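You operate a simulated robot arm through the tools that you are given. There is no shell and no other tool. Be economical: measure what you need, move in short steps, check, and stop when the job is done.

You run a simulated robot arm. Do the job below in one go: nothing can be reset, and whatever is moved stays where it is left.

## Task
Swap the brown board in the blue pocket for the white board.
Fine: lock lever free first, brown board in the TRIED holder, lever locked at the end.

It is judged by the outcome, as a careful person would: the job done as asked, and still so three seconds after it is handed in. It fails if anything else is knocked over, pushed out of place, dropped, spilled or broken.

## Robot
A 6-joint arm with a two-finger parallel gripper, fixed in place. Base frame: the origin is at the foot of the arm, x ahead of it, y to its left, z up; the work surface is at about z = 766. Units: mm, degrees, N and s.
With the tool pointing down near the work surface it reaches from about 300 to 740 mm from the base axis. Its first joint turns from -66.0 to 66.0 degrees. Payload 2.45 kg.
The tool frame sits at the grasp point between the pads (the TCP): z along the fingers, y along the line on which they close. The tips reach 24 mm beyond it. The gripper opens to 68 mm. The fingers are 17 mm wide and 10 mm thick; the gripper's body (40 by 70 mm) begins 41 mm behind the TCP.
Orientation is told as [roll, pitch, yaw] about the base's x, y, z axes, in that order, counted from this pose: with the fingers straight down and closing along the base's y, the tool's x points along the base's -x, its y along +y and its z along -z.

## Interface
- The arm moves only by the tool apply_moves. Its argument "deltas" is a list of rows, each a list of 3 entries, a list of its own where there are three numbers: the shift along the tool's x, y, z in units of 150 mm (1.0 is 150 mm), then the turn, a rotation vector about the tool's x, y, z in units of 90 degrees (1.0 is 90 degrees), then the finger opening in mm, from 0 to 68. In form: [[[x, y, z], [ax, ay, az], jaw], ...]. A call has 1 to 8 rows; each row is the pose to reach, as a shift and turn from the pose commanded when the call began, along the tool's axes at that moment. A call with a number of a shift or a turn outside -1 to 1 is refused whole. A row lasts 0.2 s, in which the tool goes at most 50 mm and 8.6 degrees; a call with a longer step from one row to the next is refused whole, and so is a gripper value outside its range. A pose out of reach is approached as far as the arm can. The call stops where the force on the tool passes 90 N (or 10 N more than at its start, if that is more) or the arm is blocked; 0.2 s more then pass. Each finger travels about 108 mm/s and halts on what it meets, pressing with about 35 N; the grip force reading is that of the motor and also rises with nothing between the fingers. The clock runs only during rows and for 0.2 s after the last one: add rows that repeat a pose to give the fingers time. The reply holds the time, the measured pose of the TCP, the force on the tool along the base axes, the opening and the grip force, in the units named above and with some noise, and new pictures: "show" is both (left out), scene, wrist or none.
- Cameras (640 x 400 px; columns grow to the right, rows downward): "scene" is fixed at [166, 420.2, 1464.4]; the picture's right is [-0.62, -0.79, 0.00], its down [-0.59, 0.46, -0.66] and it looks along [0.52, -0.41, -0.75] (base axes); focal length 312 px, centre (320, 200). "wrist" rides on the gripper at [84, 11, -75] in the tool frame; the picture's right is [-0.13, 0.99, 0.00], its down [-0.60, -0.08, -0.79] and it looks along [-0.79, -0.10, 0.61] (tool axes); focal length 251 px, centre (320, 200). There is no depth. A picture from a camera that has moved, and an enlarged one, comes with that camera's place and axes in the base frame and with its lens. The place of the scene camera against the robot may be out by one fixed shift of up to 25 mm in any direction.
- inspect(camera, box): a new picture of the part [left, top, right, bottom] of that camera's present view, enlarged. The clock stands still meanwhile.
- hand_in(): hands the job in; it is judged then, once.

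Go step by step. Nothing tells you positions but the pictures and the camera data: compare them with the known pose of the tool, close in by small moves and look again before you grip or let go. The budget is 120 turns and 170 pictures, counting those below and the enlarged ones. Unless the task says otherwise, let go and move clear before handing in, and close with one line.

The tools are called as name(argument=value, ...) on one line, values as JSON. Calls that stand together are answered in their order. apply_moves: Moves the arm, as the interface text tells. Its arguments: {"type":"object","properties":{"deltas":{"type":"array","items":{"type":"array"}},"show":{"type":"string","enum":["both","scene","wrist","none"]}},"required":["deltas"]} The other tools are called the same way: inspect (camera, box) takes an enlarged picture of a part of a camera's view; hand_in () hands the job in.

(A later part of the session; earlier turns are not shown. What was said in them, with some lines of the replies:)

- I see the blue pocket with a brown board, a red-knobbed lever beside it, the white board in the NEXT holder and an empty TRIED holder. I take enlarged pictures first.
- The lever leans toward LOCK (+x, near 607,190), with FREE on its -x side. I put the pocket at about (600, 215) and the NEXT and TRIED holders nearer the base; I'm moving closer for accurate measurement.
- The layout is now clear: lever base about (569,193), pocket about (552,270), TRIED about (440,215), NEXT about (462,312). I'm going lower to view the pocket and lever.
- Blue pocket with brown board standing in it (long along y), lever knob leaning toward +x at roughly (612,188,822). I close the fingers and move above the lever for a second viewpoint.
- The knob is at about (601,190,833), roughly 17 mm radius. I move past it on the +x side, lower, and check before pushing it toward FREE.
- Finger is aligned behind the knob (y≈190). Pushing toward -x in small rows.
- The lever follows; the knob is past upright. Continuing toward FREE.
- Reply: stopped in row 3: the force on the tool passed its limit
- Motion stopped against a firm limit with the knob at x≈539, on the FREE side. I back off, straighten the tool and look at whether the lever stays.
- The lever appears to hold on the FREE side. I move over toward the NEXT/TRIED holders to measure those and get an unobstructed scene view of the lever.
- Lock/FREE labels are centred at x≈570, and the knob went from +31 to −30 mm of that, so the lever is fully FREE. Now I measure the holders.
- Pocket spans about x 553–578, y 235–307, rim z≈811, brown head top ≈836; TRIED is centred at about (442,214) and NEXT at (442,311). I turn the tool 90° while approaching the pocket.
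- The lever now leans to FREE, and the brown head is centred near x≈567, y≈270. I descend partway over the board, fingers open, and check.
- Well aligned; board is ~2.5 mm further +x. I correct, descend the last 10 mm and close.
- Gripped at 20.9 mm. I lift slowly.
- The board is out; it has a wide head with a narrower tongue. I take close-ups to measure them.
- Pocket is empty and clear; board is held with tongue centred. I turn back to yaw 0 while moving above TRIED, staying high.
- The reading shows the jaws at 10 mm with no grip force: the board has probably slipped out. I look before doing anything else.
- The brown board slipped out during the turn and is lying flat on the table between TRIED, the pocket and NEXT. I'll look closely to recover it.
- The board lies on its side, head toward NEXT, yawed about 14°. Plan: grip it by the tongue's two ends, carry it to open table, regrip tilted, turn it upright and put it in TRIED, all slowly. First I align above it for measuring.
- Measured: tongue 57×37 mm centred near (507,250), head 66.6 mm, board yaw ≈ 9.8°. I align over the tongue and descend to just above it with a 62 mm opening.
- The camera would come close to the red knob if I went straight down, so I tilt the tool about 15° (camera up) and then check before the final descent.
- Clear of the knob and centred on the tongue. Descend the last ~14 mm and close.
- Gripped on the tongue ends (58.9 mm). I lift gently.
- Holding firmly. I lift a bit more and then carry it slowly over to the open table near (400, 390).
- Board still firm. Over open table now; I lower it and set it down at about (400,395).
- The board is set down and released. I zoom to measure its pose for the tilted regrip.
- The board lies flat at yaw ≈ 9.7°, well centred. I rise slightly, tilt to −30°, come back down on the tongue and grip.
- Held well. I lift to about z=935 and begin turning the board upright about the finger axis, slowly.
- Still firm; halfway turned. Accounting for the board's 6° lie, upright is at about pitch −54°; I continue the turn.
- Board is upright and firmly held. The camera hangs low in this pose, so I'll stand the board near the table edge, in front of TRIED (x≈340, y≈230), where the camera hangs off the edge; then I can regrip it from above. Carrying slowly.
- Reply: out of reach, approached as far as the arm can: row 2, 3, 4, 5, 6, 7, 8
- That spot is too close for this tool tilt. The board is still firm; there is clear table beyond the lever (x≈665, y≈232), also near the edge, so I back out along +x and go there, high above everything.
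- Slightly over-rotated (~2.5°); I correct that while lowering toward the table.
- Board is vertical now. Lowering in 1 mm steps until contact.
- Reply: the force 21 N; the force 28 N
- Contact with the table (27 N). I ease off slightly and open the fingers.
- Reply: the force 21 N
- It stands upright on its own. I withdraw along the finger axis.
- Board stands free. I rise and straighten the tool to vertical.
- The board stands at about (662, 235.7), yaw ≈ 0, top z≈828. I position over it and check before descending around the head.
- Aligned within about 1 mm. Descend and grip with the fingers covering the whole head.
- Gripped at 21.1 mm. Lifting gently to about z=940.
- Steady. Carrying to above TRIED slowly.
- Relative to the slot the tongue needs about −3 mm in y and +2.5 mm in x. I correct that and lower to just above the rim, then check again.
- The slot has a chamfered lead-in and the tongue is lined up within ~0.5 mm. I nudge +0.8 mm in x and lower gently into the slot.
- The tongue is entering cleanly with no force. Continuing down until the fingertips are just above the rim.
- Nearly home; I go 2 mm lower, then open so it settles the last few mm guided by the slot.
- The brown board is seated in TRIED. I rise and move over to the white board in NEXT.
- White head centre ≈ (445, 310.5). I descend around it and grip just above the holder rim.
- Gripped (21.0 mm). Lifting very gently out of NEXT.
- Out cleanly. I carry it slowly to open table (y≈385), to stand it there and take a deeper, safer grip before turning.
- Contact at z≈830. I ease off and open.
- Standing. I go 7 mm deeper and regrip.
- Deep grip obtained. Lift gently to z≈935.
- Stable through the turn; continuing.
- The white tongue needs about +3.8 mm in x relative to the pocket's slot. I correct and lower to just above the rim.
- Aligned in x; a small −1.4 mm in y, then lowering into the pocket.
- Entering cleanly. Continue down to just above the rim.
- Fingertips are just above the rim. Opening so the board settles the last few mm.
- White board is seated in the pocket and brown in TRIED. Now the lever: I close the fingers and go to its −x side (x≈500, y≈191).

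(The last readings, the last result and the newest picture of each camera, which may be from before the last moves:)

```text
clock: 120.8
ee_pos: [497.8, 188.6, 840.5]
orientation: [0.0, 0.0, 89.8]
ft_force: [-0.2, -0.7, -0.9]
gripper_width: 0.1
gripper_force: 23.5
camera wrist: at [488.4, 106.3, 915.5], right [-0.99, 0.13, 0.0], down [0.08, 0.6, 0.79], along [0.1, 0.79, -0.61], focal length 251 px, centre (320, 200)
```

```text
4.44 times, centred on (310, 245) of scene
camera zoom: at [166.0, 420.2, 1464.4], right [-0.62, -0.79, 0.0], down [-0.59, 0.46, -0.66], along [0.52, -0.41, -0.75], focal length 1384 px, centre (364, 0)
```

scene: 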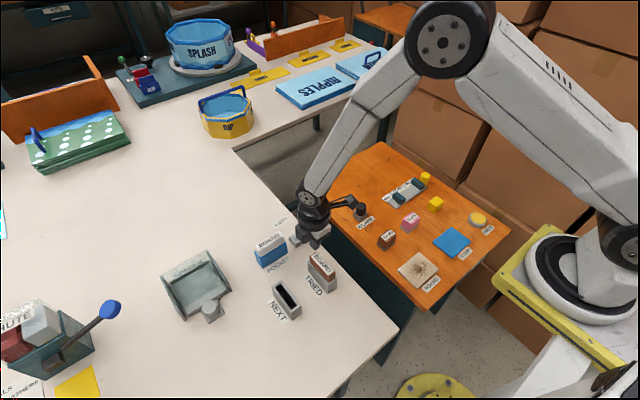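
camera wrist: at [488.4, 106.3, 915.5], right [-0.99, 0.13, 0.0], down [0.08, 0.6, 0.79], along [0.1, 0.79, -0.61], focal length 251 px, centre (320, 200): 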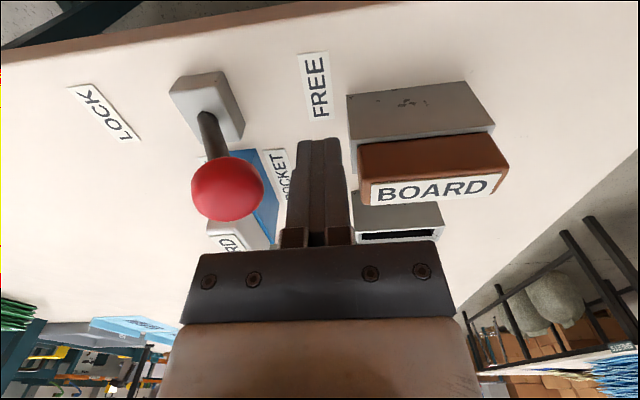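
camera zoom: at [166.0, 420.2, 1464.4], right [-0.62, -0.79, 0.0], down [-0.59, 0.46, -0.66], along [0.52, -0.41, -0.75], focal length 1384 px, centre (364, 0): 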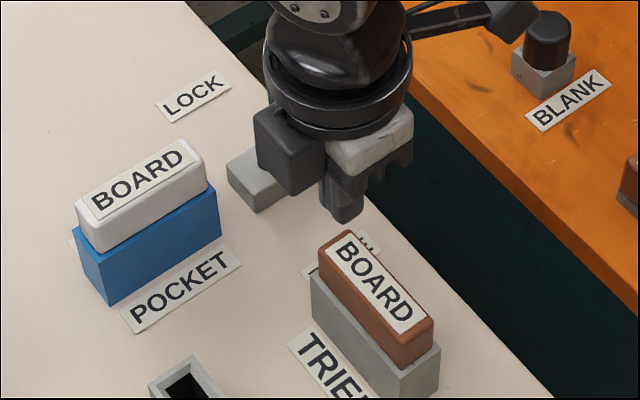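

Knob is level with the fingers (y≈190). Pushing toward +x (LOCK).

apply_moves(deltas=[[[0, -0.06, 0], [0, 0, 0], 0], [[0, -0.12, 0], [0, 0, 0], 0], [[0, -0.18, 0], [0, 0, 0], 0], [[0, -0.24, 0], [0, 0, 0], 0], [[0, -0.3, 0], [0, 0, 0], 0], [[0, -0.36, 0], [0, 0, 0], 0], [[0, -0.42, 0], [0, 0, 0], 0], [[0, -0.46, 0], [0, 0, 0], 0]], show="wrist")

```text
clock: 122.6
ee_pos: [567.9, 189.5, 839.6]
orientation: [0.0, -0.1, 89.9]
ft_force: [-1.2, 0.4, 0.1]
gripper_width: 0.3
gripper_force: 23.7
camera wrist: at [557.1, 105.8, 916.2], right [-0.99, 0.13, 0.0], down [0.08, 0.6, 0.79], along [0.1, 0.79, -0.61], focal length 251 px, centre (320, 200)
```

wrist: 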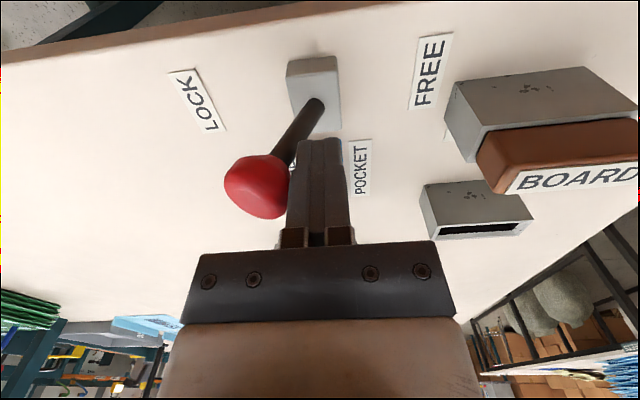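

The knob is at x≈600, about where it began. I push a little further to make sure it is against the LOCK stop.

apply_moves(deltas=[[[0, -0.02, 0], [0, 0, 0], 0], [[0, -0.04, 0], [0, 0, 0], 0], [[0, -0.06, 0], [0, 0, 0], 0], [[0, -0.08, 0], [0, 0, 0], 0]], show="wrist")

```text
clock: 123.6
ee_pos: [571.9, 188.4, 840.7]
orientation: [1.3, 0.4, 89.9]
ft_force: [-47.6, 5.8, 18.6]
gripper_width: 0.0
gripper_force: 23.1
camera wrist: at [563.9, 106.5, 915.5], right [-0.99, 0.13, 0.02], down [0.1, 0.61, 0.79], along [0.09, 0.78, -0.62], focal length 251 px, centre (320, 200)
```

wrist: 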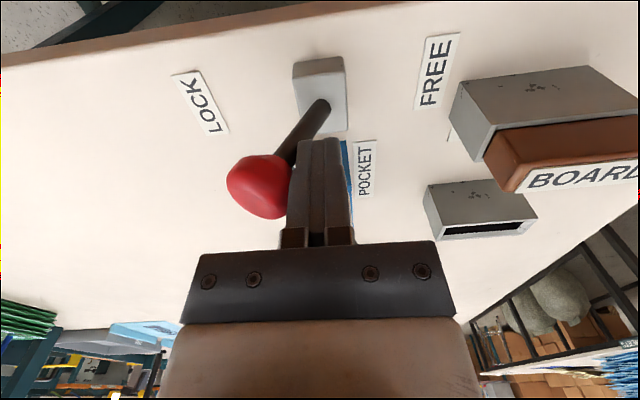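

Firm stop reached (about 48 N), so the lever is at LOCK. I back off and rise clear.

apply_moves(deltas=[[[0, 0.08, 0], [0, 0, 0], 0], [[0, 0.2, 0], [0, 0, 0], 0], [[0, 0.28, -0.1], [0, 0, 0], 0], [[0, 0.28, -0.35], [0, 0, 0], 0], [[0, 0.28, -0.65], [0, 0, 0], 0], [[0, 0.4, -0.9], [0, 0, 0], 0], [[0, 0.6, -1.0], [0, 0, 0], 20]], show="both")

inspect(camera="scene", box=[240, 200, 350, 300])

```text
clock: 125.2
ee_pos: [489.3, 189.5, 991.3]
orientation: [0.1, 0.0, 90.0]
ft_force: [0.3, 0.7, 0.2]
gripper_width: 20.0
gripper_force: 0.1
camera wrist: at [478.8, 106.4, 1065.3], right [-0.99, 0.13, 0.0], down [0.08, 0.6, 0.79], along [0.1, 0.79, -0.61], focal length 251 px, centre (320, 200)
```

scene: 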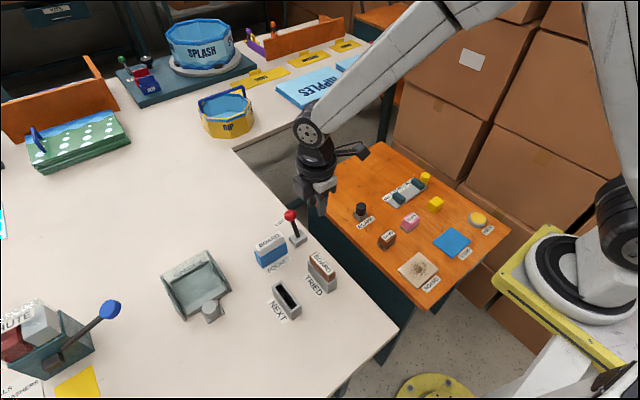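
wrist: 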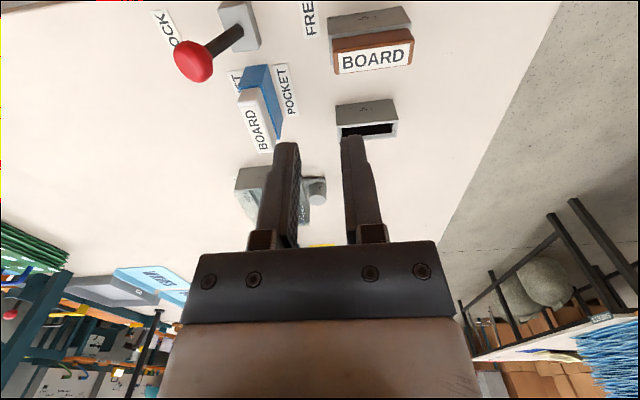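

```text
4.00 times, centred on (295, 250) of scene
camera zoom: at [166.0, 420.2, 1464.4], right [-0.62, -0.79, 0.0], down [-0.59, 0.46, -0.66], along [0.52, -0.41, -0.75], focal length 1246 px, centre (420, 0)
```

zoom: 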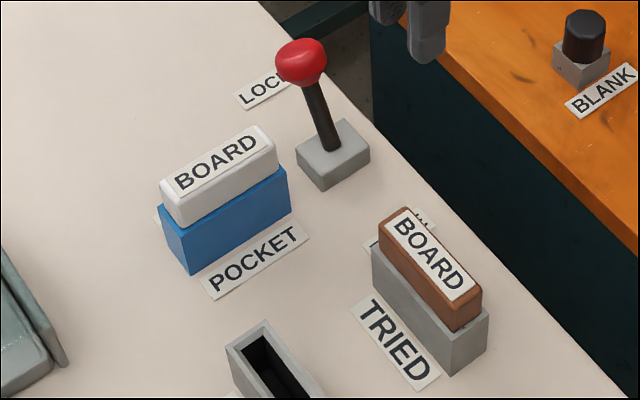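

The pictures show the white board seated in the blue pocket, the brown board in TRIED and the lever at LOCK. The arm is clear, so I hand in.

hand_in()

```text
The job is handed in.
```

The swap is done and handed in: the lever was freed first, the white board is in the blue pocket, the brown board is in TRIED, and the lever is back at LOCK. I did drop the brown board once: it slipped from the grip, fell onto the table and lay against TRIED until I picked it up and seated it. Nothing else looked moved or damaged.
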